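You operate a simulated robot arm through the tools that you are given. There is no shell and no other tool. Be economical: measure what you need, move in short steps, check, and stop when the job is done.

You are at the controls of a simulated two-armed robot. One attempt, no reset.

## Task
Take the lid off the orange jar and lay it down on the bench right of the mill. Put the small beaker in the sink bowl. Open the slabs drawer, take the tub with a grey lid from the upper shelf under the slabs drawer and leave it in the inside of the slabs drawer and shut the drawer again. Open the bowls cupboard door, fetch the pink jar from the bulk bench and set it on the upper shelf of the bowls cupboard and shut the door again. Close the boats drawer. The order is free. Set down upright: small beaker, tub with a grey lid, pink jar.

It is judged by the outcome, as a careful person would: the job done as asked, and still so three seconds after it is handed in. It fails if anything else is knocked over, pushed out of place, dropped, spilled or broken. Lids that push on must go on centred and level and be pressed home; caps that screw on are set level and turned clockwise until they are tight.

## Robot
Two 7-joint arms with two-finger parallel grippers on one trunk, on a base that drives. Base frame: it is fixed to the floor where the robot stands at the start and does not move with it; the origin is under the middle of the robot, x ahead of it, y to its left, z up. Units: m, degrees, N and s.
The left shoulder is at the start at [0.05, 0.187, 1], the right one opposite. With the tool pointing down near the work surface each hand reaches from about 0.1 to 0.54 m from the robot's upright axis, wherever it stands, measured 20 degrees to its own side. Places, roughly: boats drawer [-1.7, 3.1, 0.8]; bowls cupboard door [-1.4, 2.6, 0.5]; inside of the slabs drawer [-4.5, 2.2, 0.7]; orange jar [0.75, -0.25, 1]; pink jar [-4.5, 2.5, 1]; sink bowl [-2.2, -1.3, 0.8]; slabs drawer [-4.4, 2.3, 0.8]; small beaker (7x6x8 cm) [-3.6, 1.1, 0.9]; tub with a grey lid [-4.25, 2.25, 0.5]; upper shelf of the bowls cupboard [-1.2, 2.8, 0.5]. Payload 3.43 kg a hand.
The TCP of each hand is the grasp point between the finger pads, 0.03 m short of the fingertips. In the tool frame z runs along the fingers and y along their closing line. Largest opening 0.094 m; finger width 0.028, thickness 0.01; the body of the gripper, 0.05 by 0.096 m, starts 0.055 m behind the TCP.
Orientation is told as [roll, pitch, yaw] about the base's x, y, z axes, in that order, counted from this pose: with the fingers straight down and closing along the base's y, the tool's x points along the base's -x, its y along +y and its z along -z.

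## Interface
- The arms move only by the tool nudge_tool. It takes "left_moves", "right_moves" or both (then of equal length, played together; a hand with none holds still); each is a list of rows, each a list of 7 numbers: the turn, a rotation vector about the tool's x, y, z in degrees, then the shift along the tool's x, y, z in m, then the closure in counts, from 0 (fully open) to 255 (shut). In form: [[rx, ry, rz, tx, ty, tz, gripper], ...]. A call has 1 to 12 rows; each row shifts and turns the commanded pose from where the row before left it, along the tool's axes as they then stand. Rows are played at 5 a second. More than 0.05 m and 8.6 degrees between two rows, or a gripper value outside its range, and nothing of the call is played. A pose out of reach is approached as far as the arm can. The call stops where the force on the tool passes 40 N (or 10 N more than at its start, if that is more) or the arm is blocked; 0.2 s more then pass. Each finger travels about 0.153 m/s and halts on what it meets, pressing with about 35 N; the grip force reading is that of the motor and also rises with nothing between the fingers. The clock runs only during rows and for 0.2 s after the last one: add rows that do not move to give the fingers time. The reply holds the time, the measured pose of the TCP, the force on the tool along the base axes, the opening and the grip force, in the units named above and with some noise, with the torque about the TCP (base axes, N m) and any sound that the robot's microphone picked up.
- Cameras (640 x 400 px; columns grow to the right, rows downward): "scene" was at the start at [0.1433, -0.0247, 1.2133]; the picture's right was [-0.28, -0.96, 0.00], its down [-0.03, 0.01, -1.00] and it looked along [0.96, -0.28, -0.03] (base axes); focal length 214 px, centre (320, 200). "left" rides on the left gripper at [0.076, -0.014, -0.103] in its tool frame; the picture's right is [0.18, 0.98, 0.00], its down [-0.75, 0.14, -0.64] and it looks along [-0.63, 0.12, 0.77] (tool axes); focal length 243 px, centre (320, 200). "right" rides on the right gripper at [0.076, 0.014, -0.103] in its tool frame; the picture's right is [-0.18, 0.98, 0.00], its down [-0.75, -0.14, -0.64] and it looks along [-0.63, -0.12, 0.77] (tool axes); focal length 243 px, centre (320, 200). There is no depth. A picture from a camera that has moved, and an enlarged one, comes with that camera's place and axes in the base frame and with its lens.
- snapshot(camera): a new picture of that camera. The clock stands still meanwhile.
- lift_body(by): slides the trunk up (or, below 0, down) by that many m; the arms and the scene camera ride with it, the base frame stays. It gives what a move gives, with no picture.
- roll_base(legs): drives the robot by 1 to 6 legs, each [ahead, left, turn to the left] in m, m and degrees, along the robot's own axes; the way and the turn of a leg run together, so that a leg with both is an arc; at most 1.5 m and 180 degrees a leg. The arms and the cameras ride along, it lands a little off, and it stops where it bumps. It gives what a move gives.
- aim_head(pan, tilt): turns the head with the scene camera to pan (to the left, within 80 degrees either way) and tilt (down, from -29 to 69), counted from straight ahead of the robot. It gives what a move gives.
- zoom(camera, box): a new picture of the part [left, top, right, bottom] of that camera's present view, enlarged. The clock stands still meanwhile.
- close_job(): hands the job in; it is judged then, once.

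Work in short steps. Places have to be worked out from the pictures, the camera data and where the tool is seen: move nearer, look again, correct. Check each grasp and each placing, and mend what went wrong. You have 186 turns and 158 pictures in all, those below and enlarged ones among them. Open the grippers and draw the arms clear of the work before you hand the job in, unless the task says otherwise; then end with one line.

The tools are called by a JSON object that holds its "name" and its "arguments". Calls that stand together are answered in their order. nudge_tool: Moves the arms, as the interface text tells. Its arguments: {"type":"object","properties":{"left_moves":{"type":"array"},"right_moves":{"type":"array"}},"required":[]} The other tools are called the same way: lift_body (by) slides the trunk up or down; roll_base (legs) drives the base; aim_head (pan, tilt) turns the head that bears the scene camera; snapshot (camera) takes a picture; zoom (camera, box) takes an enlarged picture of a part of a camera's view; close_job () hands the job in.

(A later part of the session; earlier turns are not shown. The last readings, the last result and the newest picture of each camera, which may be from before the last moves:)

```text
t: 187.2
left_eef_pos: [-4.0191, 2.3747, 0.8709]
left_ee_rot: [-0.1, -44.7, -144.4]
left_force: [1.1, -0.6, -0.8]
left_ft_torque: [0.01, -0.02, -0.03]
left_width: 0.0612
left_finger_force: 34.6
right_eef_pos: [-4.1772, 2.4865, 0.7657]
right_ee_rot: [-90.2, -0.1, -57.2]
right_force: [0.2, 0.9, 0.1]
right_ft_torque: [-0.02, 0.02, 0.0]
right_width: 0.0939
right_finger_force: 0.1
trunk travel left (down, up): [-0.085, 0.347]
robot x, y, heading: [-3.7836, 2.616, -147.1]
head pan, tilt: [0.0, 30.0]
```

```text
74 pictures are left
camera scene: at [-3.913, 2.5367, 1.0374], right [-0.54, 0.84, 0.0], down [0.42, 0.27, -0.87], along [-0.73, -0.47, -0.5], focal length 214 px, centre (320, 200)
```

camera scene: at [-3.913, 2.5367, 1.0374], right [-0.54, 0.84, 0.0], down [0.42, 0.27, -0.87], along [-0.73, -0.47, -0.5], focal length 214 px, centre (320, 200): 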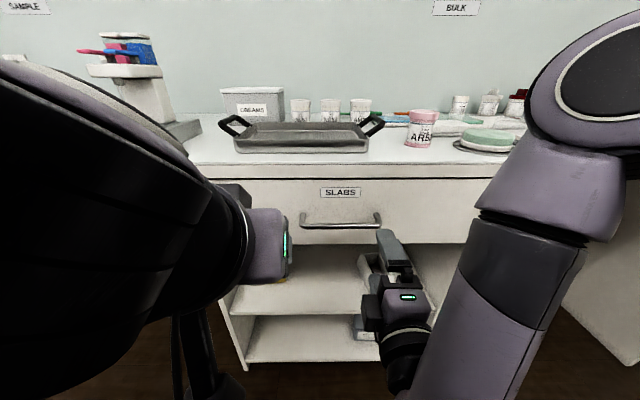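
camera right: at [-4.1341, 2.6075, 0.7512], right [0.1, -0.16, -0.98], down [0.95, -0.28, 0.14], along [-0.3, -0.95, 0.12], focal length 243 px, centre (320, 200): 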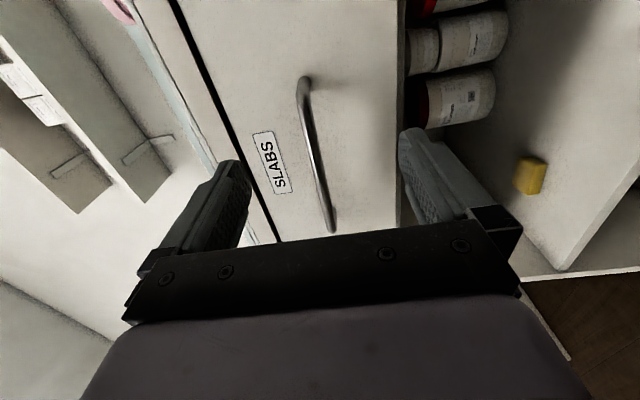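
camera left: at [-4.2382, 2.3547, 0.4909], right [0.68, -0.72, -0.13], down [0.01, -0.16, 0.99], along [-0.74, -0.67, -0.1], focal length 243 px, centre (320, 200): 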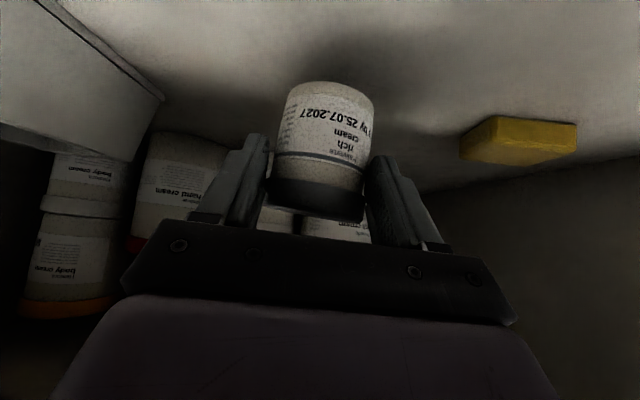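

Handle spans r' -4.22…-4.40 at z≈0.757. I drive ahead 0.13 with 3 cm left, lowering 8 mm, then check.

{"name": "nudge_tool", "arguments": {"right_moves": [[0, 0, 0, 0, 0.008, 0, 0], [0, 0, 0, 0, 0, 0, 0]]}}

{"name": "roll_base", "arguments": {"legs": [[0.13, 0.03, 0]]}}

{"name": "snapshot", "arguments": {"camera": "right"}}

```text
t: 187.8
left_eef_pos: [-4.0174, 2.3747, 0.8708]
left_ee_rot: [0.0, -44.6, -144.2]
left_force: [0.2, 0.3, -1.4]
left_ft_torque: [0.02, 0.01, 0.01]
left_width: 0.0612
left_finger_force: 35.0
right_eef_pos: [-4.1778, 2.4871, 0.7569]
right_ee_rot: [-90.1, -0.2, -57.2]
right_force: [-0.6, 1.1, 0.2]
right_ft_torque: [-0.01, -0.01, 0.0]
right_width: 0.0939
right_finger_force: 0.0
trunk travel left (down, up): [-0.085, 0.347]
robot x, y, heading: [-3.7845, 2.6182, -147.0]
head pan, tilt: [0.0, 30.0]
```

```text
t: 189.1
left_eef_pos: [-4.099, 2.2912, 0.8716]
left_ee_rot: [0.1, -44.6, -144.3]
left_force: [-0.8, 0.1, -1.3]
left_ft_torque: [0.03, -0.02, -0.01]
left_width: 0.0611
left_finger_force: 34.8
right_eef_pos: [-4.2559, 2.4063, 0.7563]
right_ee_rot: [-89.9, -0.2, -57.0]
right_force: [1.0, 2.2, 1.0]
right_ft_torque: [-0.09, 0.1, 0.03]
right_width: 0.094
right_finger_force: 0.0
trunk travel left (down, up): [-0.085, 0.347]
robot x, y, heading: [-3.8658, 2.5333, -147.3]
head pan, tilt: [0.0, 30.0]
stopped in leg 1: the force on the tool passed its limit at 100 N (the readings are from after the stop); the commanded pose is now the measured one
```

```text
73 pictures are left
camera right: at [-4.2126, 2.527, 0.7432], right [0.1, -0.16, -0.98], down [0.95, -0.28, 0.14], along [-0.3, -0.95, 0.12], focal length 243 px, centre (320, 200)
```

right: 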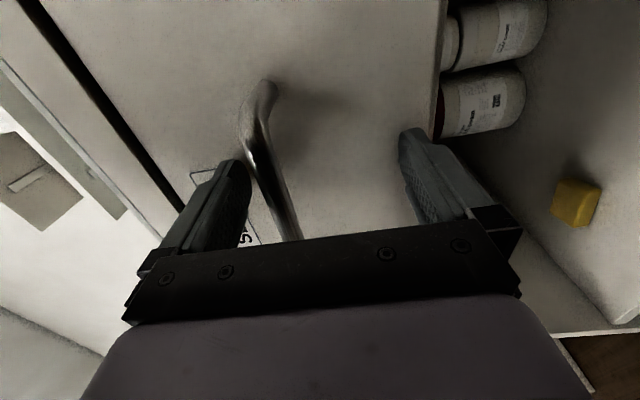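

Fingertips touched the drawer front (front is at n'≈-2.29). The bar is ~1.5 cm higher than hand centre; I back off 6 mm, raise 15 mm, and close.

{"name": "nudge_tool", "arguments": {"right_moves": [[0, 0, 0, 0, 0, -0.006, 0], [0, 0, 0, 0, -0.015, 0, 0], [0, 0, 0, 0, 0, 0, 255], [0, 0, 0, 0, 0, 0, 255], [0, 0, 0, 0, 0, 0, 255], [0, 0, 0, 0, 0, 0, 255]]}}

{"name": "snapshot", "arguments": {"camera": "right"}}

```text
t: 190.5
left_eef_pos: [-4.098, 2.2914, 0.8715]
left_ee_rot: [0.0, -44.7, -144.2]
left_force: [-0.5, -0.1, -1.3]
left_ft_torque: [0.01, -0.04, -0.04]
left_width: 0.0611
left_finger_force: 35.2
right_eef_pos: [-4.2509, 2.4087, 0.7771]
right_ee_rot: [-91.0, -0.2, -57.0]
right_force: [-3.1, 1.7, 38.2]
right_ft_torque: [0.34, -0.08, 0.75]
right_width: 0.0163
right_finger_force: 45.0
trunk travel left (down, up): [-0.085, 0.347]
robot x, y, heading: [-3.8666, 2.5332, -147.0]
head pan, tilt: [0.0, 30.0]
```

```text
72 pictures are left
camera right: at [-4.2072, 2.5302, 0.761], right [0.09, -0.17, -0.98], down [0.95, -0.28, 0.13], along [-0.3, -0.94, 0.13], focal length 243 px, centre (320, 200)
```

right: 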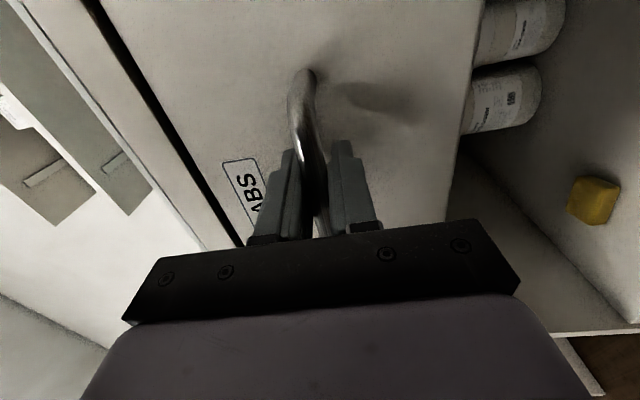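

Gripped the handle. I ease 4 mm upward and pull the drawer by driving back 0.28 m.

{"name": "nudge_tool", "arguments": {"right_moves": [[0, 0, 0, 0, -0.004, 0, 255], [0, 0, 0, 0, 0, 0, 255]]}}

{"name": "roll_base", "arguments": {"legs": [[-0.14, 0, 0], [-0.14, 0, 0]]}}

{"name": "snapshot", "arguments": {"camera": "scene"}}

```text
t: 191.1
left_eef_pos: [-4.0992, 2.2911, 0.8705]
left_ee_rot: [0.0, -44.6, -144.3]
left_force: [-0.2, -0.4, -1.3]
left_ft_torque: [0.03, -0.05, 0.0]
left_width: 0.061
left_finger_force: 35.0
right_eef_pos: [-4.25, 2.4092, 0.7774]
right_ee_rot: [-90.1, -0.1, -57.1]
right_force: [1.8, -2.0, 16.8]
right_ft_torque: [0.1, 0.04, -1.14]
right_width: 0.0162
right_finger_force: 44.5
trunk travel left (down, up): [-0.085, 0.347]
robot x, y, heading: [-3.8691, 2.5318, -147.3]
head pan, tilt: [0.0, 30.0]
```

```text
t: 193.4
left_eef_pos: [-3.8663, 2.444, 0.8704]
left_ee_rot: [0.2, -44.6, -144.4]
left_force: [-0.7, -0.4, -1.0]
left_ft_torque: [0.03, -0.03, 0.0]
left_width: 0.0608
left_finger_force: 34.9
right_eef_pos: [-4.0178, 2.5634, 0.7775]
right_ee_rot: [-90.2, -0.1, -57.4]
right_force: [-16.7, 26.7, 14.2]
right_ft_torque: [0.14, 0.0, 0.78]
right_width: 0.0161
right_finger_force: 44.8
trunk travel left (down, up): [-0.085, 0.347]
robot x, y, heading: [-3.6298, 2.6864, -147.0]
head pan, tilt: [0.0, 30.0]
```

```text
71 pictures are left
camera scene: at [-3.7607, 2.606, 1.0375], right [-0.54, 0.84, 0.0], down [0.42, 0.27, -0.87], along [-0.73, -0.47, -0.5], focal length 214 px, centre (320, 200)
```

scene: 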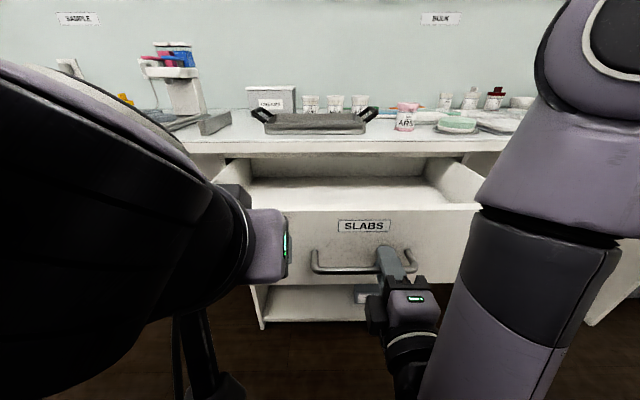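

Drawer is open 28 cm and empty. Keeping the handle held, I raise the tub and move it over the drawer.

{"name": "nudge_tool", "arguments": {"left_moves": [[0, 0, 0, -0.03, 0, -0.03, 255], [0, 0, 0, -0.03, 0, -0.03, 255], [0, 0, 0, -0.033, 0, 0.033, 255], [0, 0, 0, -0.033, 0, 0.033, 255], [0, 0, 0, -0.033, 0, 0.033, 255], [0, 0, 0, -0.033, 0, 0.033, 255], [0, 0, 0, 0, 0, 0, 255]]}}

{"name": "snapshot", "arguments": {"camera": "scene"}}

{"name": "snapshot", "arguments": {"camera": "left"}}

```text
t: 195.0
left_eef_pos: [-4.0168, 2.3351, 0.9548]
left_ee_rot: [0.1, -44.6, -144.2]
left_force: [0.0, -1.0, -1.8]
left_ft_torque: [0.02, -0.06, -0.01]
left_width: 0.0612
left_finger_force: 34.6
right_eef_pos: [-4.018, 2.5619, 0.7765]
right_ee_rot: [-90.1, 0.0, -57.5]
right_force: [-7.3, 9.6, 4.8]
right_ft_torque: [0.0, -0.06, -0.42]
right_width: 0.0161
right_finger_force: 45.0
trunk travel left (down, up): [-0.085, 0.347]
robot x, y, heading: [-3.635, 2.6867, -147.0]
head pan, tilt: [0.0, 30.0]
```

```text
70 pictures are left
camera scene: at [-3.7605, 2.605, 1.0374], right [-0.54, 0.84, 0.0], down [0.42, 0.27, -0.87], along [-0.73, -0.47, -0.5], focal length 214 px, centre (320, 200)
```

scene: 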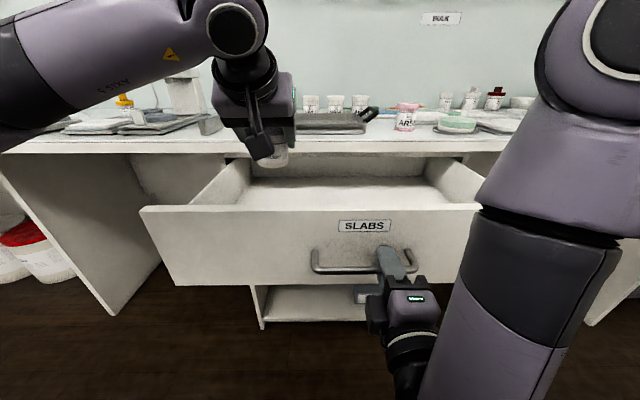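

```text
69 pictures are left
camera left: at [-3.923, 2.4196, 0.9737], right [0.68, -0.72, -0.13], down [0.01, -0.16, 0.99], along [-0.73, -0.67, -0.1], focal length 243 px, centre (320, 200)
```

left: 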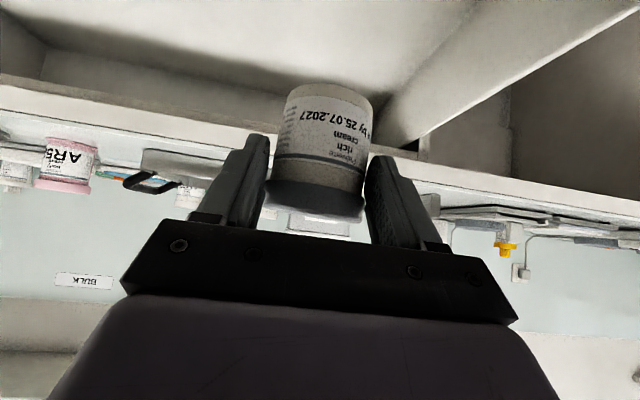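

Over the drawer. Another 11 cm forward.

{"name": "nudge_tool", "arguments": {"left_moves": [[0, 0, 0, -0.027, 0, 0.027, 255], [0, 0, 0, -0.027, 0, 0.027, 255], [0, 0, 0, -0.027, 0, 0.027, 255], [0, 0, 0, 0, 0, 0, 255]]}}

{"name": "snapshot", "arguments": {"camera": "left"}}

{"name": "snapshot", "arguments": {"camera": "scene"}}

```text
t: 196.0
left_eef_pos: [-4.111, 2.267, 0.953]
left_ee_rot: [0.1, -44.6, -144.5]
left_force: [0.4, -1.0, -0.9]
left_ft_torque: [0.05, -0.01, 0.0]
left_width: 0.0609
left_finger_force: 34.7
right_eef_pos: [-4.0191, 2.5636, 0.7765]
right_ee_rot: [-90.1, -0.1, -57.5]
right_force: [-8.5, 13.0, 6.0]
right_ft_torque: [0.05, 0.0, -0.33]
right_width: 0.0164
right_finger_force: 44.4
trunk travel left (down, up): [-0.085, 0.347]
robot x, y, heading: [-3.6338, 2.6857, -147.0]
head pan, tilt: [0.0, 30.0]
```

```text
68 pictures are left
camera left: at [-4.017, 2.3525, 0.9728], right [0.68, -0.72, -0.13], down [0.01, -0.16, 0.99], along [-0.73, -0.67, -0.1], focal length 243 px, centre (320, 200)
```

left: 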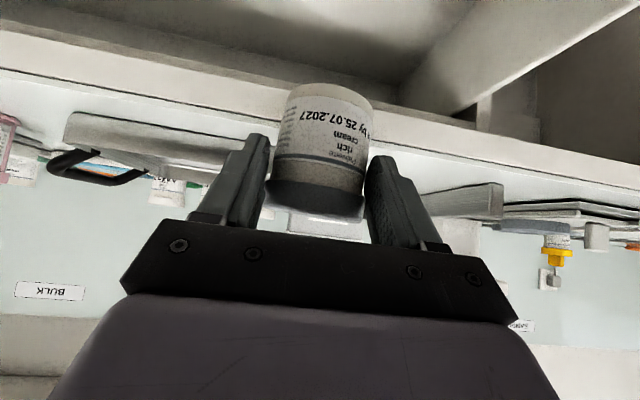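

```text
67 pictures are left
camera scene: at [-3.7606, 2.6051, 1.0374], right [-0.54, 0.84, 0.0], down [0.42, 0.27, -0.87], along [-0.73, -0.47, -0.5], focal length 214 px, centre (320, 200)
```

scene: 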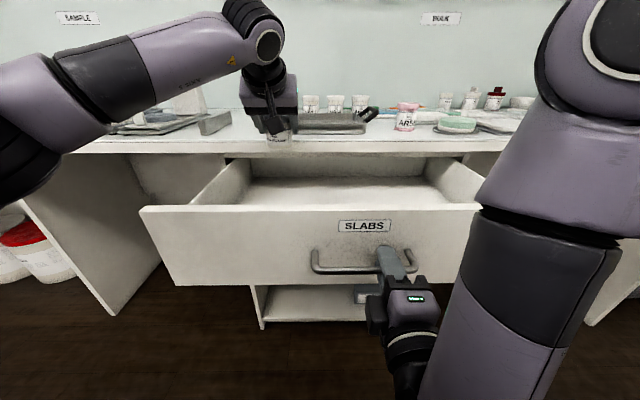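

Position is right (n'≈-2.21). I lower the tub into the drawer.

{"name": "nudge_tool", "arguments": {"left_moves": [[0, 0, 0, 0.025, 0, 0.025, 255], [0, 0, 0, 0.025, 0, 0.025, 255], [0, 0, 0, 0.025, 0, 0.025, 255], [0, 0, 0, 0.025, 0, 0.025, 255], [0, 0, 0, 0.02, 0, 0.02, 255], [0, 0, 0, 0, 0, 0, 255]]}}

{"name": "snapshot", "arguments": {"camera": "scene"}}

{"name": "snapshot", "arguments": {"camera": "left"}}

```text
t: 197.4
left_eef_pos: [-4.1098, 2.2676, 0.7825]
left_ee_rot: [0.1, -44.6, -144.2]
left_force: [-0.3, -0.6, -1.6]
left_ft_torque: [0.04, -0.01, 0.01]
left_width: 0.061
left_finger_force: 35.6
right_eef_pos: [-4.0178, 2.5636, 0.7765]
right_ee_rot: [-90.1, 0.0, -57.6]
right_force: [-8.9, 14.5, 7.1]
right_ft_torque: [0.05, -0.04, 0.13]
right_width: 0.0162
right_finger_force: 45.0
trunk travel left (down, up): [-0.085, 0.347]
robot x, y, heading: [-3.6314, 2.6863, -147.1]
head pan, tilt: [0.0, 30.0]
```

```text
66 pictures are left
camera scene: at [-3.7606, 2.6052, 1.0375], right [-0.54, 0.84, 0.0], down [0.42, 0.27, -0.87], along [-0.73, -0.47, -0.5], focal length 214 px, centre (320, 200)
```

scene: 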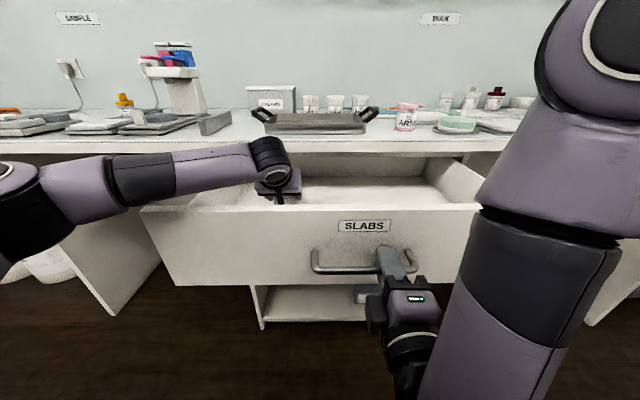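

```text
65 pictures are left
camera left: at [-4.0163, 2.3522, 0.8018], right [0.68, -0.72, -0.13], down [0.01, -0.16, 0.99], along [-0.73, -0.67, -0.1], focal length 243 px, centre (320, 200)
```

left: 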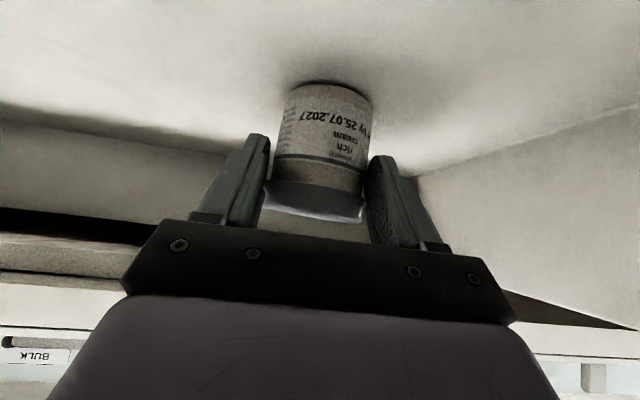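

Near the floor of the drawer. I lower in small steps until contact.

{"name": "nudge_tool", "arguments": {"left_moves": [[0, 0, 0, 0.0035, 0, 0.0035, 255], [0, 0, 0, 0.0035, 0, 0.0035, 255], [0, 0, 0, 0.0025, 0, 0.0025, 255], [0, 0, 0, 0.0025, 0, 0.0025, 255], [0, 0, 0, 0, 0, 0, 255]]}}

```text
t: 198.6
left_eef_pos: [-4.1104, 2.2694, 0.7732]
left_ee_rot: [-0.2, -45.4, -144.2]
left_force: [-1.4, 1.9, 26.3]
left_ft_torque: [-0.46, 0.73, -0.1]
left_width: 0.0578
left_finger_force: 35.0
right_eef_pos: [-4.0173, 2.5636, 0.7765]
right_ee_rot: [-89.9, -0.1, -57.5]
right_force: [-5.7, 8.9, -6.4]
right_ft_torque: [0.04, 0.01, -0.85]
right_width: 0.0162
right_finger_force: 44.9
trunk travel left (down, up): [-0.085, 0.347]
robot x, y, heading: [-3.6315, 2.6846, -147.0]
head pan, tilt: [0.0, 30.0]
```

Contact (26 N). I relieve 3 mm, open, and withdraw along the finger axis.

{"name": "nudge_tool", "arguments": {"left_moves": [[0, 0, 0, -0.002, 0, -0.002, 255], [0, 0, 0, 0, 0, 0, 0], [0, 0, 0, 0, 0, 0, 0], [0, 0, 0, 0, 0, 0, 0], [0, 0, 0, 0, 0, -0.02, 0], [0, 0, 0, 0, 0, -0.04, 0], [0, 0, 0, 0, 0, -0.045, 0], [0, 0, 0, 0, 0, -0.045, 0], [0, 0, 0, 0, 0, -0.045, 0], [0, 0, 0, 0, 0, -0.045, 0], [0, 0, 0, 0, 0, 0, 0]]}}

{"name": "snapshot", "arguments": {"camera": "scene"}}

{"name": "snapshot", "arguments": {"camera": "left"}}

```text
t: 200.0
left_eef_pos: [-4.0848, 2.2795, 0.8005]
left_ee_rot: [0.1, -45.1, -143.6]
left_force: [0.1, -0.6, 0.5]
left_ft_torque: [0.01, 0.0, 0.0]
left_width: 0.0942
left_finger_force: 0.0
right_eef_pos: [-4.017, 2.564, 0.7756]
right_ee_rot: [-90.0, 0.0, -57.0]
right_force: [-3.1, 4.3, -2.8]
right_ft_torque: [-0.07, -0.1, 0.88]
right_width: 0.016
right_finger_force: 45.2
trunk travel left (down, up): [-0.085, 0.347]
robot x, y, heading: [-3.6329, 2.6854, -147.2]
head pan, tilt: [0.0, 30.0]
stopped in row 6 (left hand): the force on the tool passed its limit at 62 N (the readings are from after the stop); the commanded pose is now the measured one
```

```text
64 pictures are left
camera scene: at [-3.7608, 2.6048, 1.0373], right [-0.54, 0.84, 0.0], down [0.42, 0.27, -0.87], along [-0.73, -0.47, -0.5], focal length 214 px, centre (320, 200)
```

scene: 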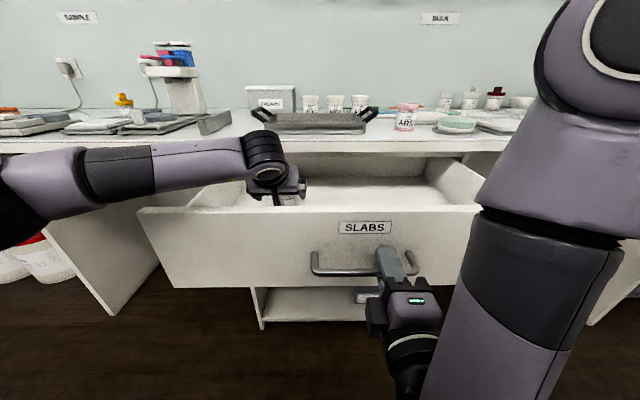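

```text
63 pictures are left
camera left: at [-3.992, 2.3664, 0.8181], right [0.69, -0.71, -0.13], down [0.02, -0.16, 0.99], along [-0.72, -0.68, -0.1], focal length 243 px, centre (320, 200)
```

left: 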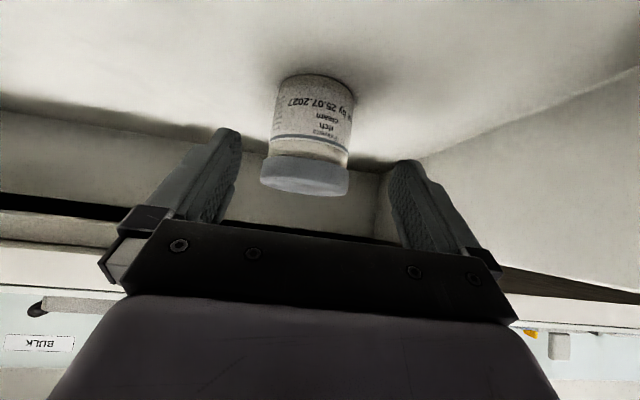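

Tub stands upright; the hand's camera touched the drawer front, so I go straight up instead.

{"name": "nudge_tool", "arguments": {"left_moves": [[0, 0, 0, -0.003, 0, 0.003, 0], [0, 0, 0, -0.03, 0, -0.028, 0], [0, 0, 0, -0.03, 0, -0.03, 0], [0, 0, 0, -0.03, 0, -0.03, 0], [0, 0, 0, -0.03, 0, -0.03, 0], [0, 0, 0, 0, 0, -0.045, 0], [0, 0, 0, 0, 0, -0.045, 0], [0, 0, 0, 0, 0, -0.045, 0], [0, 0, 0, 0, 0, -0.045, 0], [0, 0, 0, 0, 0, -0.045, 0], [0, 0, 0, 0, 0, 0, 0]]}}

{"name": "snapshot", "arguments": {"camera": "scene"}}

```text
t: 202.4
left_eef_pos: [-3.9625, 2.3721, 1.1287]
left_ee_rot: [0.3, -44.9, -143.7]
left_force: [-0.1, 0.1, 0.8]
left_ft_torque: [0.02, 0.02, 0.01]
left_width: 0.0941
left_finger_force: 0.0
right_eef_pos: [-4.0159, 2.5636, 0.7776]
right_ee_rot: [-90.0, 0.1, -57.2]
right_force: [-3.7, 5.5, -9.8]
right_ft_torque: [-0.05, 0.01, -0.41]
right_width: 0.0161
right_finger_force: 44.9
trunk travel left (down, up): [-0.085, 0.347]
robot x, y, heading: [-3.6341, 2.6816, -147.2]
head pan, tilt: [0.0, 30.0]
```

```text
62 pictures are left
camera scene: at [-3.7611, 2.6047, 1.0373], right [-0.54, 0.84, 0.0], down [0.42, 0.27, -0.87], along [-0.73, -0.47, -0.5], focal length 214 px, centre (320, 200)
```

scene: 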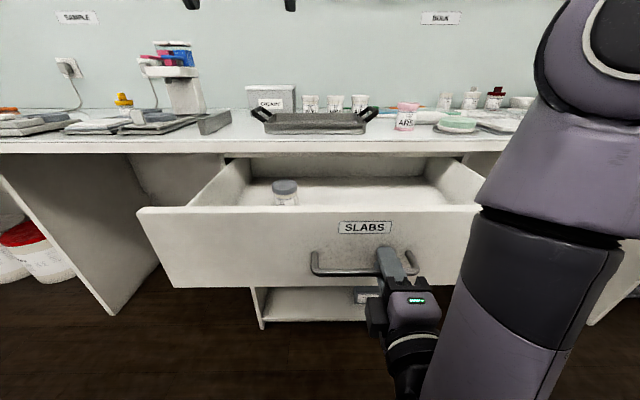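

Tub is upright in the drawer. I push the drawer shut by driving forward with the handle still held.

{"name": "roll_base", "arguments": {"legs": [[0.14, 0, 0], [0.13, 0, 0]]}}

{"name": "snapshot", "arguments": {"camera": "scene"}}

```text
t: 204.6
left_eef_pos: [-4.1863, 2.2233, 1.1267]
left_ee_rot: [0.1, -45.0, -143.4]
left_force: [-0.1, 0.5, 0.4]
left_ft_torque: [-0.01, 0.01, -0.01]
left_width: 0.0941
left_finger_force: 0.1
right_eef_pos: [-4.2396, 2.4159, 0.7771]
right_ee_rot: [-90.0, 0.0, -56.9]
right_force: [13.7, -21.1, -14.0]
right_ft_torque: [-0.13, 0.04, -0.6]
right_width: 0.0165
right_finger_force: 45.0
trunk travel left (down, up): [-0.085, 0.347]
robot x, y, heading: [-3.8555, 2.5431, -146.9]
head pan, tilt: [0.0, 30.0]
```

```text
61 pictures are left
camera scene: at [-3.9852, 2.4573, 1.0372], right [-0.54, 0.84, 0.0], down [0.42, 0.27, -0.87], along [-0.73, -0.47, -0.5], focal length 214 px, centre (320, 200)
```

scene: 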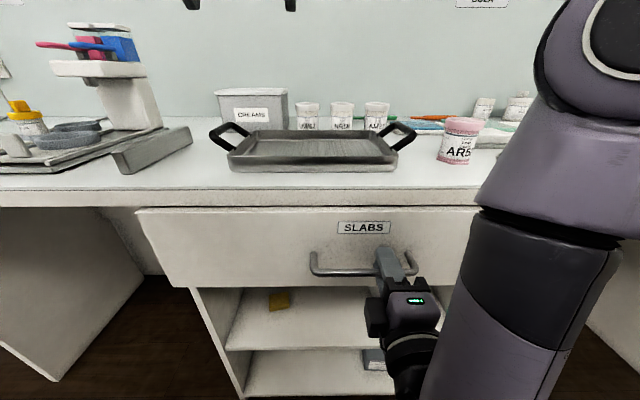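

About 1 cm remains; push 2 cm more.

{"name": "roll_base", "arguments": {"legs": [[0.02, 0, 0]]}}

{"name": "zoom", "arguments": {"camera": "scene", "box": [120, 160, 500, 340]}}

```text
t: 205.4
left_eef_pos: [-4.2013, 2.2157, 1.1295]
left_ee_rot: [0.1, -45.1, -143.4]
left_force: [0.3, 0.4, 0.1]
left_ft_torque: [-0.03, 0.01, -0.01]
left_width: 0.0939
left_finger_force: 0.0
right_eef_pos: [-4.2542, 2.4068, 0.7776]
right_ee_rot: [-89.8, 0.1, -56.6]
right_force: [31.0, 13.4, -5.4]
right_ft_torque: [-0.04, 0.05, 0.64]
right_width: 0.0163
right_finger_force: 45.0
trunk travel left (down, up): [-0.085, 0.347]
robot x, y, heading: [-3.8756, 2.5289, -147.1]
head pan, tilt: [0.0, 30.0]
```

```text
1.68 times, centred on (310, 250) of scene
camera zoom: at [-4.0004, 2.4488, 1.0376], right [-0.54, 0.84, 0.0], down [0.42, 0.27, -0.87], along [-0.73, -0.47, -0.5], focal length 361 px, centre (337, 116)
```

zoom: 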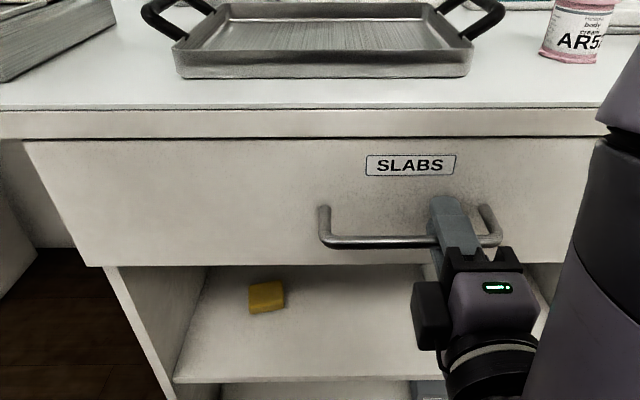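

Drawer is fully closed. I release the handle, back away 0.12 m and pull the right hand in.

{"name": "nudge_tool", "arguments": {"right_moves": [[0, 0, 0, 0, 0, 0, 0], [0, 0, 0, 0, 0, 0, 0], [0, 0, 0, 0, 0, 0, 0], [0, 0, 0, 0, 0, 0, 0]]}}

{"name": "roll_base", "arguments": {"legs": [[-0.15, 0, 0]]}}

{"name": "nudge_tool", "arguments": {"right_moves": [[0, 0, 0, 0, 0, -0.045, 0], [0, 0, 0, 0, 0, -0.045, 0], [0, 0, 0, 0, 0, -0.045, 0], [0, 0, 0, 0, 0, -0.045, 0], [0, 0, 0, 0, 0, 0, 0]]}}

{"name": "roll_base", "arguments": {"legs": [[0, -0.34, 0]]}}

{"name": "snapshot", "arguments": {"camera": "scene"}}

{"name": "snapshot", "arguments": {"camera": "left"}}

```text
t: 206.4
left_eef_pos: [-4.2034, 2.2154, 1.1274]
left_ee_rot: [0.2, -45.0, -143.4]
left_force: [0.1, -0.3, 0.1]
left_ft_torque: [0.0, -0.02, 0.04]
left_width: 0.0941
left_finger_force: 0.1
right_eef_pos: [-4.2544, 2.406, 0.7768]
right_ee_rot: [-89.7, 0.0, -56.6]
right_force: [-0.6, -0.1, -0.1]
right_ft_torque: [0.01, -0.04, 0.02]
right_width: 0.0941
right_finger_force: 0.0
trunk travel left (down, up): [-0.085, 0.347]
robot x, y, heading: [-3.8762, 2.5296, -147.2]
head pan, tilt: [0.0, 30.0]
```

```text
t: 207.7
left_eef_pos: [-4.0794, 2.2961, 1.1275]
left_ee_rot: [0.2, -44.9, -143.6]
left_force: [0.2, 0.4, 0.0]
left_ft_torque: [0.02, 0.03, -0.02]
left_width: 0.0941
left_finger_force: 0.1
right_eef_pos: [-4.1308, 2.4868, 0.7757]
right_ee_rot: [-89.6, 0.0, -56.6]
right_force: [0.1, -0.2, 0.1]
right_ft_torque: [0.0, 0.01, -0.01]
right_width: 0.094
right_finger_force: 0.2
trunk travel left (down, up): [-0.085, 0.347]
robot x, y, heading: [-3.7481, 2.6069, -147.1]
head pan, tilt: [0.0, 30.0]
```

```text
t: 208.4
left_eef_pos: [-4.08, 2.2954, 1.1268]
left_ee_rot: [0.3, -45.0, -143.6]
left_force: [0.5, -0.7, 0.0]
left_ft_torque: [-0.03, -0.02, 0.0]
left_width: 0.0939
left_finger_force: 0.1
right_eef_pos: [-4.1223, 2.5121, 0.7864]
right_ee_rot: [-91.6, -1.8, -66.3]
right_force: [-0.5, -0.1, -0.7]
right_ft_torque: [-0.02, 0.02, 0.02]
right_width: 0.0939
right_finger_force: 0.0
right hand out of reach, approached as far as the arm can: row 1, 2, 3
trunk travel left (down, up): [-0.085, 0.347]
robot x, y, heading: [-3.7552, 2.6039, -147.0]
head pan, tilt: [0.0, 30.0]
stopped in row 3 (right hand): the arm was blocked; the commanded pose is now the measured one
```

```text
t: 211.9
left_eef_pos: [-4.2642, 2.5832, 1.1276]
left_ee_rot: [0.2, -45.0, -143.6]
left_force: [0.3, 0.1, 0.3]
left_ft_torque: [0.0, 0.0, 0.02]
left_width: 0.0939
left_finger_force: 0.1
right_eef_pos: [-4.3077, 2.7991, 0.786]
right_ee_rot: [-91.6, -1.7, -66.3]
right_force: [0.3, 0.4, -0.2]
right_ft_torque: [-0.02, 0.04, 0.0]
right_width: 0.0941
right_finger_force: 0.2
trunk travel left (down, up): [-0.085, 0.347]
robot x, y, heading: [-3.9356, 2.8966, -147.1]
head pan, tilt: [0.0, 30.0]
```

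```text
59 pictures are left
camera scene: at [-4.0627, 2.8153, 1.0374], right [-0.54, 0.84, 0.0], down [0.42, 0.27, -0.87], along [-0.73, -0.47, -0.5], focal length 214 px, centre (320, 200)
```

scene: 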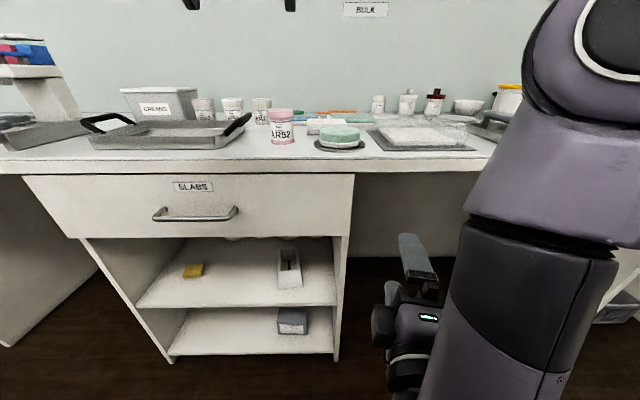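

```text
58 pictures are left
camera left: at [-4.1714, 2.6692, 1.1456], right [0.69, -0.71, -0.13], down [0.02, -0.16, 0.99], along [-0.72, -0.68, -0.1], focal length 243 px, centre (320, 200)
```

left: 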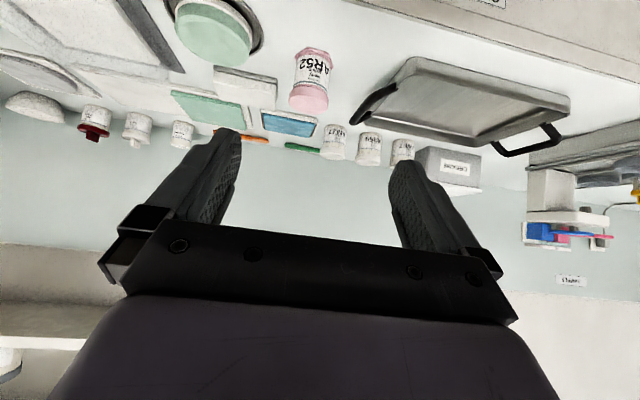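

Pink jar base ≈ n' -2.38, r' -4.486. I drive 0.1 m ahead, move the left hand above it, and check.

{"name": "roll_base", "arguments": {"legs": [[0.1, 0, 0]]}}

{"name": "nudge_tool", "arguments": {"left_moves": [[0, 0, 0, -0.03, 0, 0.03, 0], [0, 0, 0, -0.03, 0, 0.03, 0], [0, 0, 0, 0.007, 0, 0.035, 0], [0, 0, 0, 0.025, 0, 0.025, 0], [0, 0, 0, 0.02, 0, 0.02, 0], [0, 0, 0, 0, 0, 0, 0]]}}

{"name": "snapshot", "arguments": {"camera": "left"}}

{"name": "snapshot", "arguments": {"camera": "scene"}}

```text
t: 213.1
left_eef_pos: [-4.3488, 2.5284, 1.1283]
left_ee_rot: [0.1, -45.1, -143.8]
left_force: [0.4, 0.5, 0.7]
left_ft_torque: [0.02, 0.03, 0.0]
left_width: 0.0942
left_finger_force: 0.1
right_eef_pos: [-4.3912, 2.7446, 0.7868]
right_ee_rot: [-91.5, -1.7, -66.3]
right_force: [-0.5, -0.1, 0.3]
right_ft_torque: [0.01, 0.02, 0.01]
right_width: 0.0941
right_finger_force: 0.1
trunk travel left (down, up): [-0.085, 0.347]
robot x, y, heading: [-4.0191, 2.8396, -147.2]
head pan, tilt: [0.0, 30.0]
```

```text
t: 214.5
left_eef_pos: [-4.4334, 2.4663, 1.0349]
left_ee_rot: [0.1, -44.9, -143.5]
left_force: [0.2, 0.0, 0.0]
left_ft_torque: [0.01, -0.01, -0.02]
left_width: 0.0939
left_finger_force: 0.1
right_eef_pos: [-4.3913, 2.7447, 0.7858]
right_ee_rot: [-91.6, -1.7, -66.4]
right_force: [-0.2, -0.3, 0.6]
right_ft_torque: [0.0, -0.01, 0.02]
right_width: 0.0941
right_finger_force: 0.1
trunk travel left (down, up): [-0.085, 0.347]
robot x, y, heading: [-4.0172, 2.8406, -147.5]
head pan, tilt: [0.0, 30.0]
```

```text
57 pictures are left
camera left: at [-4.3396, 2.5522, 1.0523], right [0.69, -0.71, -0.13], down [0.02, -0.16, 0.99], along [-0.72, -0.68, -0.1], focal length 243 px, centre (320, 200)
```

left: 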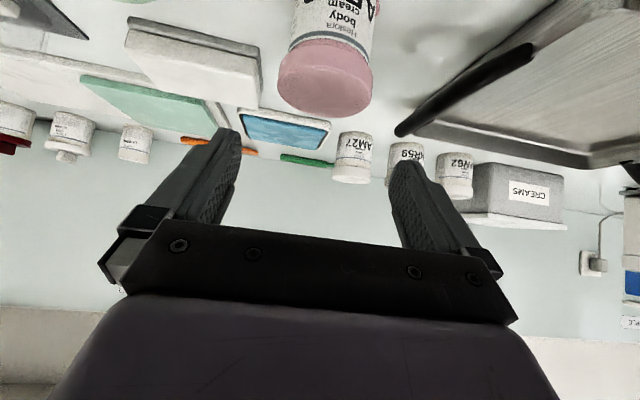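

```text
56 pictures are left
camera scene: at [-4.1466, 2.7611, 1.0374], right [-0.54, 0.84, 0.0], down [0.42, 0.27, -0.87], along [-0.73, -0.47, -0.5], focal length 214 px, centre (320, 200)
```

scene: 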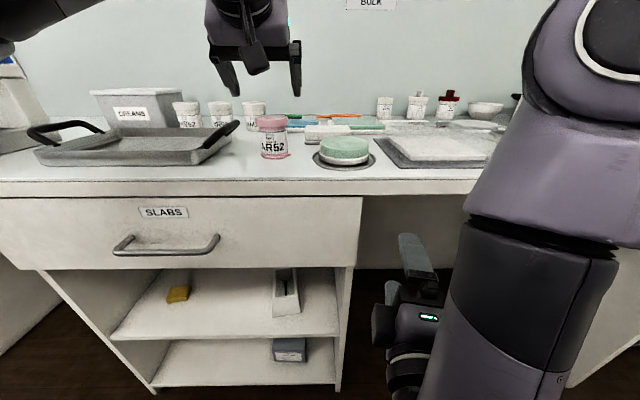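

Jar is right beneath. I lower to z≈0.945 and grip.

{"name": "nudge_tool", "arguments": {"left_moves": [[0, 0, 0, 0.02, 0, 0.022, 0], [0, 0, 0, 0.022, 0, 0.022, 0], [0, 0, 0, 0.02, 0, 0.022, 0], [0, 0, 0, 0, 0, 0, 0]]}}

{"name": "snapshot", "arguments": {"camera": "left"}}

```text
t: 215.5
left_eef_pos: [-4.4349, 2.465, 0.9434]
left_ee_rot: [0.2, -45.0, -143.7]
left_force: [0.2, 1.0, 0.0]
left_ft_torque: [-0.01, -0.05, 0.0]
left_width: 0.0941
left_finger_force: 0.0
right_eef_pos: [-4.3921, 2.7458, 0.7868]
right_ee_rot: [-91.6, -1.8, -66.4]
right_force: [-0.4, -0.1, -0.8]
right_ft_torque: [0.0, 0.0, -0.02]
right_width: 0.0941
right_finger_force: 0.0
trunk travel left (down, up): [-0.085, 0.347]
robot x, y, heading: [-4.0198, 2.8411, -147.1]
head pan, tilt: [0.0, 30.0]
```

```text
55 pictures are left
camera left: at [-4.3417, 2.5508, 0.9618], right [0.69, -0.71, -0.13], down [0.02, -0.16, 0.99], along [-0.72, -0.68, -0.1], focal length 243 px, centre (320, 200)
```

left: 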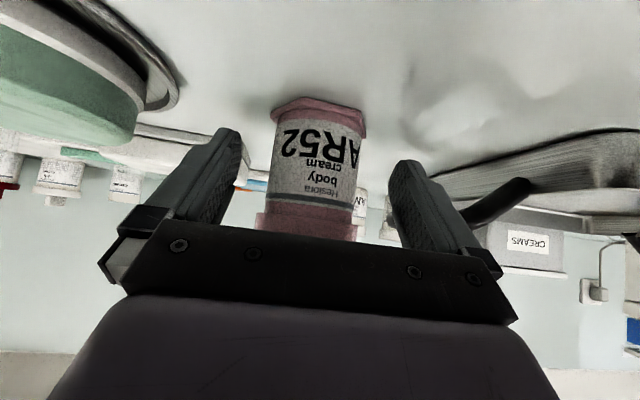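

{"name": "nudge_tool", "arguments": {"left_moves": [[0, 0, 0, -0.006, 0, 0.006, 0], [0, 0, 0, 0, 0, 0, 255], [0, 0, 0, 0, 0, 0, 255], [0, 0, 0, 0, 0, 0, 255], [0, 0, 0, 0, 0, 0, 255], [0, 0, 0, -0.015, 0, -0.015, 255], [0, 0, 0, -0.02, 0, -0.02, 255], [0, 0, 0, 0, 0, 0, 255]]}}

{"name": "snapshot", "arguments": {"camera": "left"}}

{"name": "snapshot", "arguments": {"camera": "scene"}}

```text
t: 217.3
left_eef_pos: [-4.4408, 2.4594, 0.9943]
left_ee_rot: [0.2, -45.0, -143.7]
left_force: [-0.2, 0.5, -1.8]
left_ft_torque: [0.02, 0.01, 0.02]
left_width: 0.0542
left_finger_force: 34.3
right_eef_pos: [-4.3906, 2.7449, 0.7858]
right_ee_rot: [-91.7, -1.7, -66.4]
right_force: [-0.7, 0.1, -0.3]
right_ft_torque: [-0.01, 0.01, -0.02]
right_width: 0.0941
right_finger_force: 0.1
trunk travel left (down, up): [-0.085, 0.347]
robot x, y, heading: [-4.0216, 2.8388, -147.2]
head pan, tilt: [0.0, 30.0]
```

```text
54 pictures are left
camera left: at [-4.3478, 2.5463, 1.0117], right [0.69, -0.71, -0.13], down [0.02, -0.16, 0.99], along [-0.72, -0.68, -0.1], focal length 243 px, centre (320, 200)
```

left: 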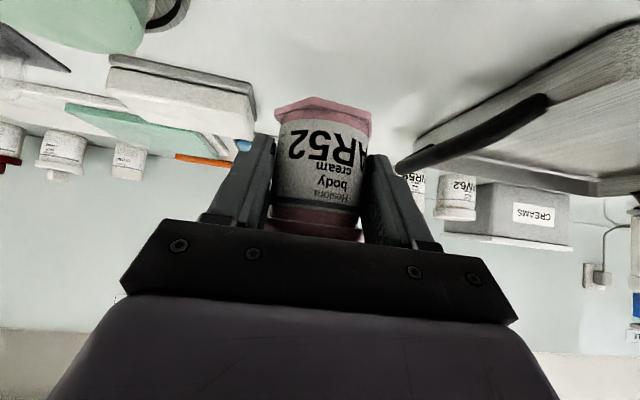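

```text
53 pictures are left
camera scene: at [-4.1466, 2.7612, 1.0374], right [-0.54, 0.84, 0.0], down [0.42, 0.27, -0.87], along [-0.73, -0.47, -0.5], focal length 214 px, centre (320, 200)
```

scene: 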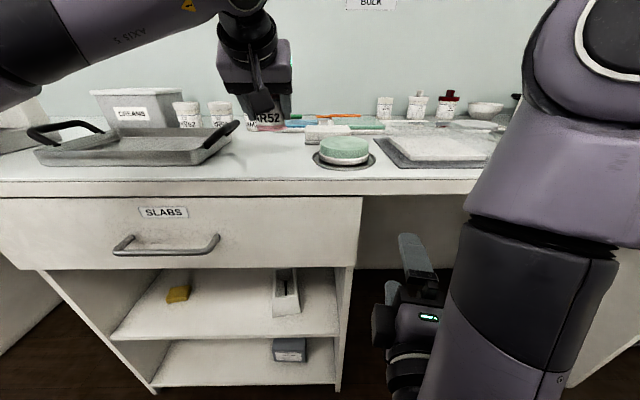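

Jar is held and off the bench. I raise it, back away, drive left toward the cupboard and turn.

{"name": "nudge_tool", "arguments": {"left_moves": [[0, 0, 0, -0.03, 0, -0.03, 255], [0, 0, 0, -0.03, 0, -0.03, 255], [0, 0, 0, 0, 0, 0, 255]]}}

{"name": "roll_base", "arguments": {"legs": [[-0.73, 0, 0], [0, 1.15, 0], [0, 0, 150]]}}

{"name": "snapshot", "arguments": {"camera": "scene"}}

```text
t: 218.1
left_eef_pos: [-4.4405, 2.4606, 1.0781]
left_ee_rot: [0.3, -45.0, -143.7]
left_force: [-0.7, 0.5, -0.3]
left_ft_torque: [0.03, -0.02, 0.0]
left_width: 0.0544
left_finger_force: 34.6
right_eef_pos: [-4.3919, 2.744, 0.7854]
right_ee_rot: [-91.6, -1.7, -66.3]
right_force: [-0.9, -0.1, 0.1]
right_ft_torque: [0.0, 0.03, -0.01]
right_width: 0.094
right_finger_force: 0.1
trunk travel left (down, up): [-0.085, 0.347]
robot x, y, heading: [-4.0199, 2.8375, -147.0]
head pan, tilt: [0.0, 30.0]
```

```text
t: 238.2
left_eef_pos: [-2.226, 2.3931, 1.0776]
left_ee_rot: [0.2, -45.0, 6.4]
left_force: [-0.5, 0.3, -1.7]
left_ft_torque: [-0.04, 0.03, 0.01]
left_width: 0.0502
left_finger_force: 35.1
right_eef_pos: [-2.4119, 2.1695, 0.785]
right_ee_rot: [-91.5, -1.7, 83.6]
right_force: [-0.3, 0.2, 0.2]
right_ft_torque: [-0.02, -0.03, 0.0]
right_width: 0.0938
right_finger_force: 0.1
trunk travel left (down, up): [-0.085, 0.347]
robot x, y, heading: [-2.7855, 2.2752, 2.8]
head pan, tilt: [0.0, 30.0]
```

```text
52 pictures are left
camera scene: at [-2.6352, 2.2809, 1.0374], right [0.05, -1.0, 0.0], down [-0.5, -0.02, -0.87], along [0.86, 0.04, -0.5], focal length 214 px, centre (320, 200)
```

scene: 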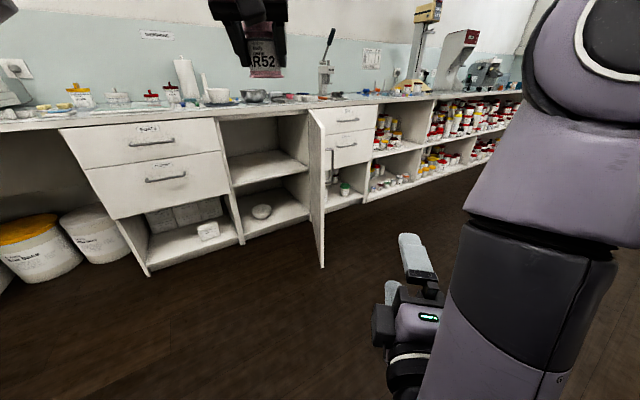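

The cupboard is open and its upper shelf is empty. Grip width changed slightly; I check the jar and zoom on the cupboard.

{"name": "snapshot", "arguments": {"camera": "left"}}

{"name": "zoom", "arguments": {"camera": "scene", "box": [190, 20, 390, 280]}}

```text
51 pictures are left
camera left: at [-2.3496, 2.3643, 1.0962], right [-0.24, 0.96, -0.13], down [0.06, 0.15, 0.99], along [0.97, 0.23, -0.1], focal length 243 px, centre (320, 200)
```

left: 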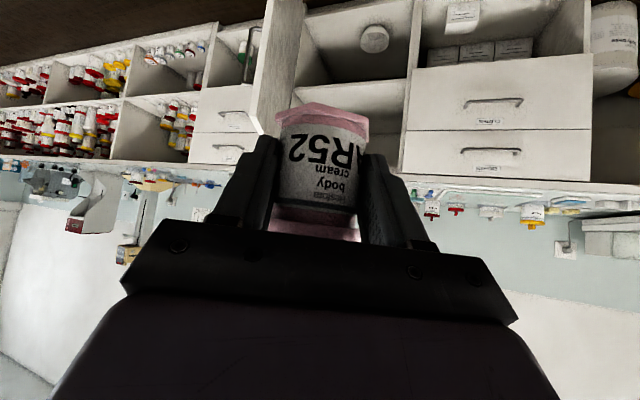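

```text
1.54 times, centred on (290, 150) of scene
camera zoom: at [-2.6352, 2.2809, 1.0374], right [0.05, -1.0, 0.0], down [-0.5, -0.02, -0.87], along [0.86, 0.04, -0.5], focal length 330 px, centre (366, 277)
```

zoom: 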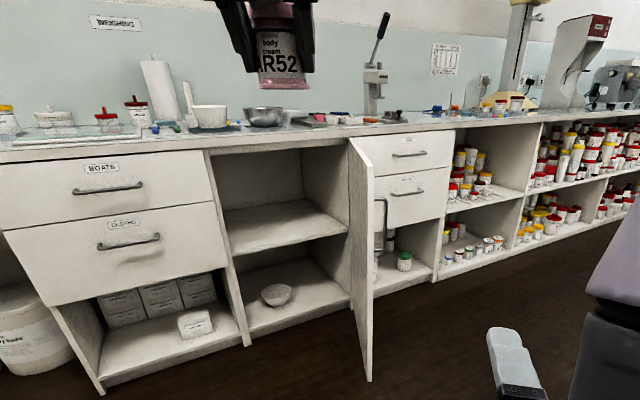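

The door stands at ~75–80°, a bit too narrow for my base. I'll first widen it by sweeping it with the right hand from inside: roll the right hand so its camera is below, turn square to the bench, and approach.

{"name": "nudge_tool", "arguments": {"right_moves": [[0, 0, 8.2, 0, 0, 0, 255], [0, 0, 8.2, 0, 0, 0, 255], [0, 0, 8.2, 0, 0, 0, 255], [0, 0, 8.2, 0, 0, 0, 255], [0, 0, 8.2, 0, 0, 0, 255], [0, 0, 8.2, 0, 0, 0, 255], [0, 0, 8.2, 0, 0, 0, 255], [0, 0, 8.2, 0, 0, 0, 255], [0, 0, 8.2, 0, 0, 0, 255], [0, 0, 8.2, 0, 0, 0, 255], [0, 0, 8, 0, 0, 0, 255]]}}

{"name": "roll_base", "arguments": {"legs": [[0, 0, 30], [0.55, -0.2, 0]]}}

{"name": "aim_head", "arguments": {"pan": -15, "tilt": 35}}

{"name": "snapshot", "arguments": {"camera": "scene"}}

```text
t: 240.6
left_eef_pos: [-2.2252, 2.3939, 1.0784]
left_ee_rot: [0.2, -45.0, 6.5]
left_force: [0.1, -0.2, -1.1]
left_ft_torque: [0.02, 0.01, -0.01]
left_width: 0.0507
left_finger_force: 35.3
right_eef_pos: [-2.4084, 2.1679, 0.7914]
right_ee_rot: [120.0, -86.6, -127.3]
right_force: [0.2, -0.9, 0.2]
right_ft_torque: [-0.02, -0.03, 0.02]
right_width: 0.0
right_finger_force: 33.3
trunk travel left (down, up): [-0.085, 0.347]
robot x, y, heading: [-2.7831, 2.275, 2.7]
head pan, tilt: [0.0, 30.0]
```

```text
t: 245.4
left_eef_pos: [-1.7844, 2.7852, 1.0785]
left_ee_rot: [0.2, -45.0, 36.3]
left_force: [-0.7, -0.6, -0.8]
left_ft_torque: [0.02, 0.0, 0.04]
left_width: 0.0503
left_finger_force: 34.5
right_eef_pos: [-1.8298, 2.4969, 0.7875]
right_ee_rot: [118.5, -87.1, -96.0]
right_force: [-0.1, 0.0, -0.5]
right_ft_torque: [-0.01, 0.0, 0.02]
right_width: 0.0
right_finger_force: 32.8
trunk travel left (down, up): [-0.085, 0.347]
robot x, y, heading: [-2.2079, 2.4018, 33.1]
head pan, tilt: [0.0, 30.0]
```

```text
t: 246.2
left_eef_pos: [-1.7843, 2.7855, 1.0782]
left_ee_rot: [0.2, -45.0, 36.3]
left_force: [0.3, -0.5, -0.7]
left_ft_torque: [-0.01, 0.0, 0.01]
left_width: 0.0504
left_finger_force: 35.1
right_eef_pos: [-1.8295, 2.4967, 0.7877]
right_ee_rot: [117.1, -87.0, -94.8]
right_force: [0.2, -0.7, -0.3]
right_ft_torque: [0.0, 0.02, -0.01]
right_width: 0.0001
right_finger_force: 33.2
trunk travel left (down, up): [-0.085, 0.347]
robot x, y, heading: [-2.209, 2.4089, 32.7]
head pan, tilt: [-15.0, 35.0]
```

```text
49 pictures are left
camera scene: at [-2.076, 2.4627, 1.0296], right [0.31, -0.95, 0.0], down [-0.55, -0.18, -0.82], along [0.78, 0.25, -0.57], focal length 214 px, centre (320, 200)
```

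scene: 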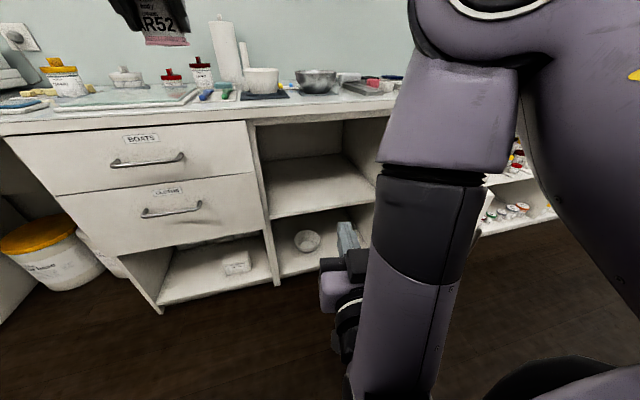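

I extend the right fist 10 cm forward so it is inside the door's edge, then slide right to push the door wider.

{"name": "nudge_tool", "arguments": {"right_moves": [[0, 0, 0, 0, 0, 0.04, 255], [0, 0, 0, 0, 0, 0.04, 255], [0, 0, 0, 0, 0, 0.03, 255], [0, 0, 0, 0, 0, 0, 255]]}}

{"name": "roll_base", "arguments": {"legs": [[0, -0.2, 0]]}}

{"name": "aim_head", "arguments": {"pan": -5, "tilt": 35}}

{"name": "snapshot", "arguments": {"camera": "scene"}}

{"name": "snapshot", "arguments": {"camera": "right"}}

```text
t: 247.2
left_eef_pos: [-1.7834, 2.7846, 1.0784]
left_ee_rot: [0.2, -45.1, 36.3]
left_force: [0.0, -0.4, -1.2]
left_ft_torque: [-0.02, 0.03, 0.0]
left_width: 0.05
left_finger_force: 34.2
right_eef_pos: [-1.729, 2.5396, 0.7909]
right_ee_rot: [119.0, -87.1, -96.5]
right_force: [-0.1, 0.3, 0.4]
right_ft_torque: [0.01, 0.02, 0.0]
right_width: 0.0001
right_finger_force: 33.2
trunk travel left (down, up): [-0.085, 0.347]
robot x, y, heading: [-2.2107, 2.4046, 33.0]
head pan, tilt: [-15.0, 35.0]
```

```text
t: 249.2
left_eef_pos: [-1.6948, 2.6418, 1.0773]
left_ee_rot: [0.3, -45.0, 36.3]
left_force: [-0.5, 0.0, -0.3]
left_ft_torque: [-0.01, 0.01, 0.04]
left_width: 0.0505
left_finger_force: 35.0
right_eef_pos: [-1.6408, 2.3985, 0.7904]
right_ee_rot: [114.6, -87.3, -91.5]
right_force: [1.0, 1.0, -0.5]
right_ft_torque: [0.01, -0.01, 0.04]
right_width: 0.0
right_finger_force: 33.4
trunk travel left (down, up): [-0.085, 0.347]
robot x, y, heading: [-2.1173, 2.2615, 32.7]
head pan, tilt: [-15.0, 35.0]
stopped in leg 1: the robot was blocked; the commanded pose is now the measured one
```

```text
t: 250.0
left_eef_pos: [-1.6942, 2.6431, 1.0787]
left_ee_rot: [0.2, -45.0, 36.3]
left_force: [-0.3, 0.1, -1.9]
left_ft_torque: [-0.01, 0.02, 0.01]
left_width: 0.0499
left_finger_force: 34.8
right_eef_pos: [-1.6408, 2.4, 0.7897]
right_ee_rot: [115.0, -87.4, -92.1]
right_force: [0.1, -0.4, -0.1]
right_ft_torque: [-0.01, -0.02, 0.02]
right_width: 0.0001
right_finger_force: 33.2
trunk travel left (down, up): [-0.085, 0.347]
robot x, y, heading: [-2.1179, 2.2626, 32.6]
head pan, tilt: [-5.0, 35.0]
```

```text
48 pictures are left
camera scene: at [-1.9914, 2.3346, 1.0297], right [0.47, -0.89, 0.0], down [-0.51, -0.27, -0.82], along [0.73, 0.38, -0.57], focal length 214 px, centre (320, 200)
```

scene: 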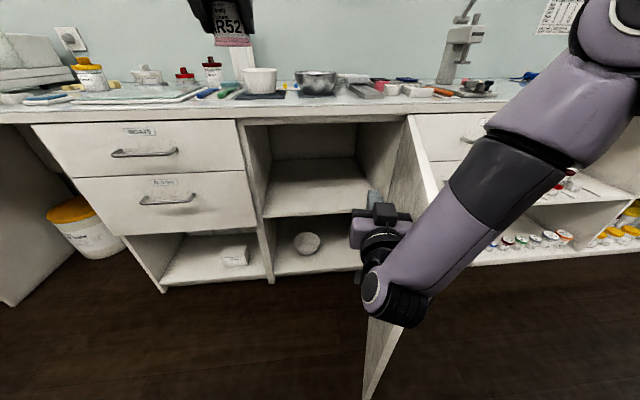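

```text
47 pictures are left
camera right: at [-1.7427, 2.3764, 0.7128], right [-0.39, 0.89, 0.23], down [-0.54, -0.42, 0.73], along [0.75, 0.16, 0.64], focal length 243 px, centre (320, 200)
```

right: 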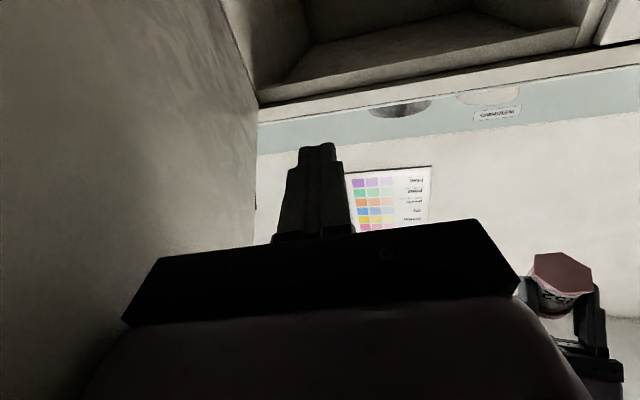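

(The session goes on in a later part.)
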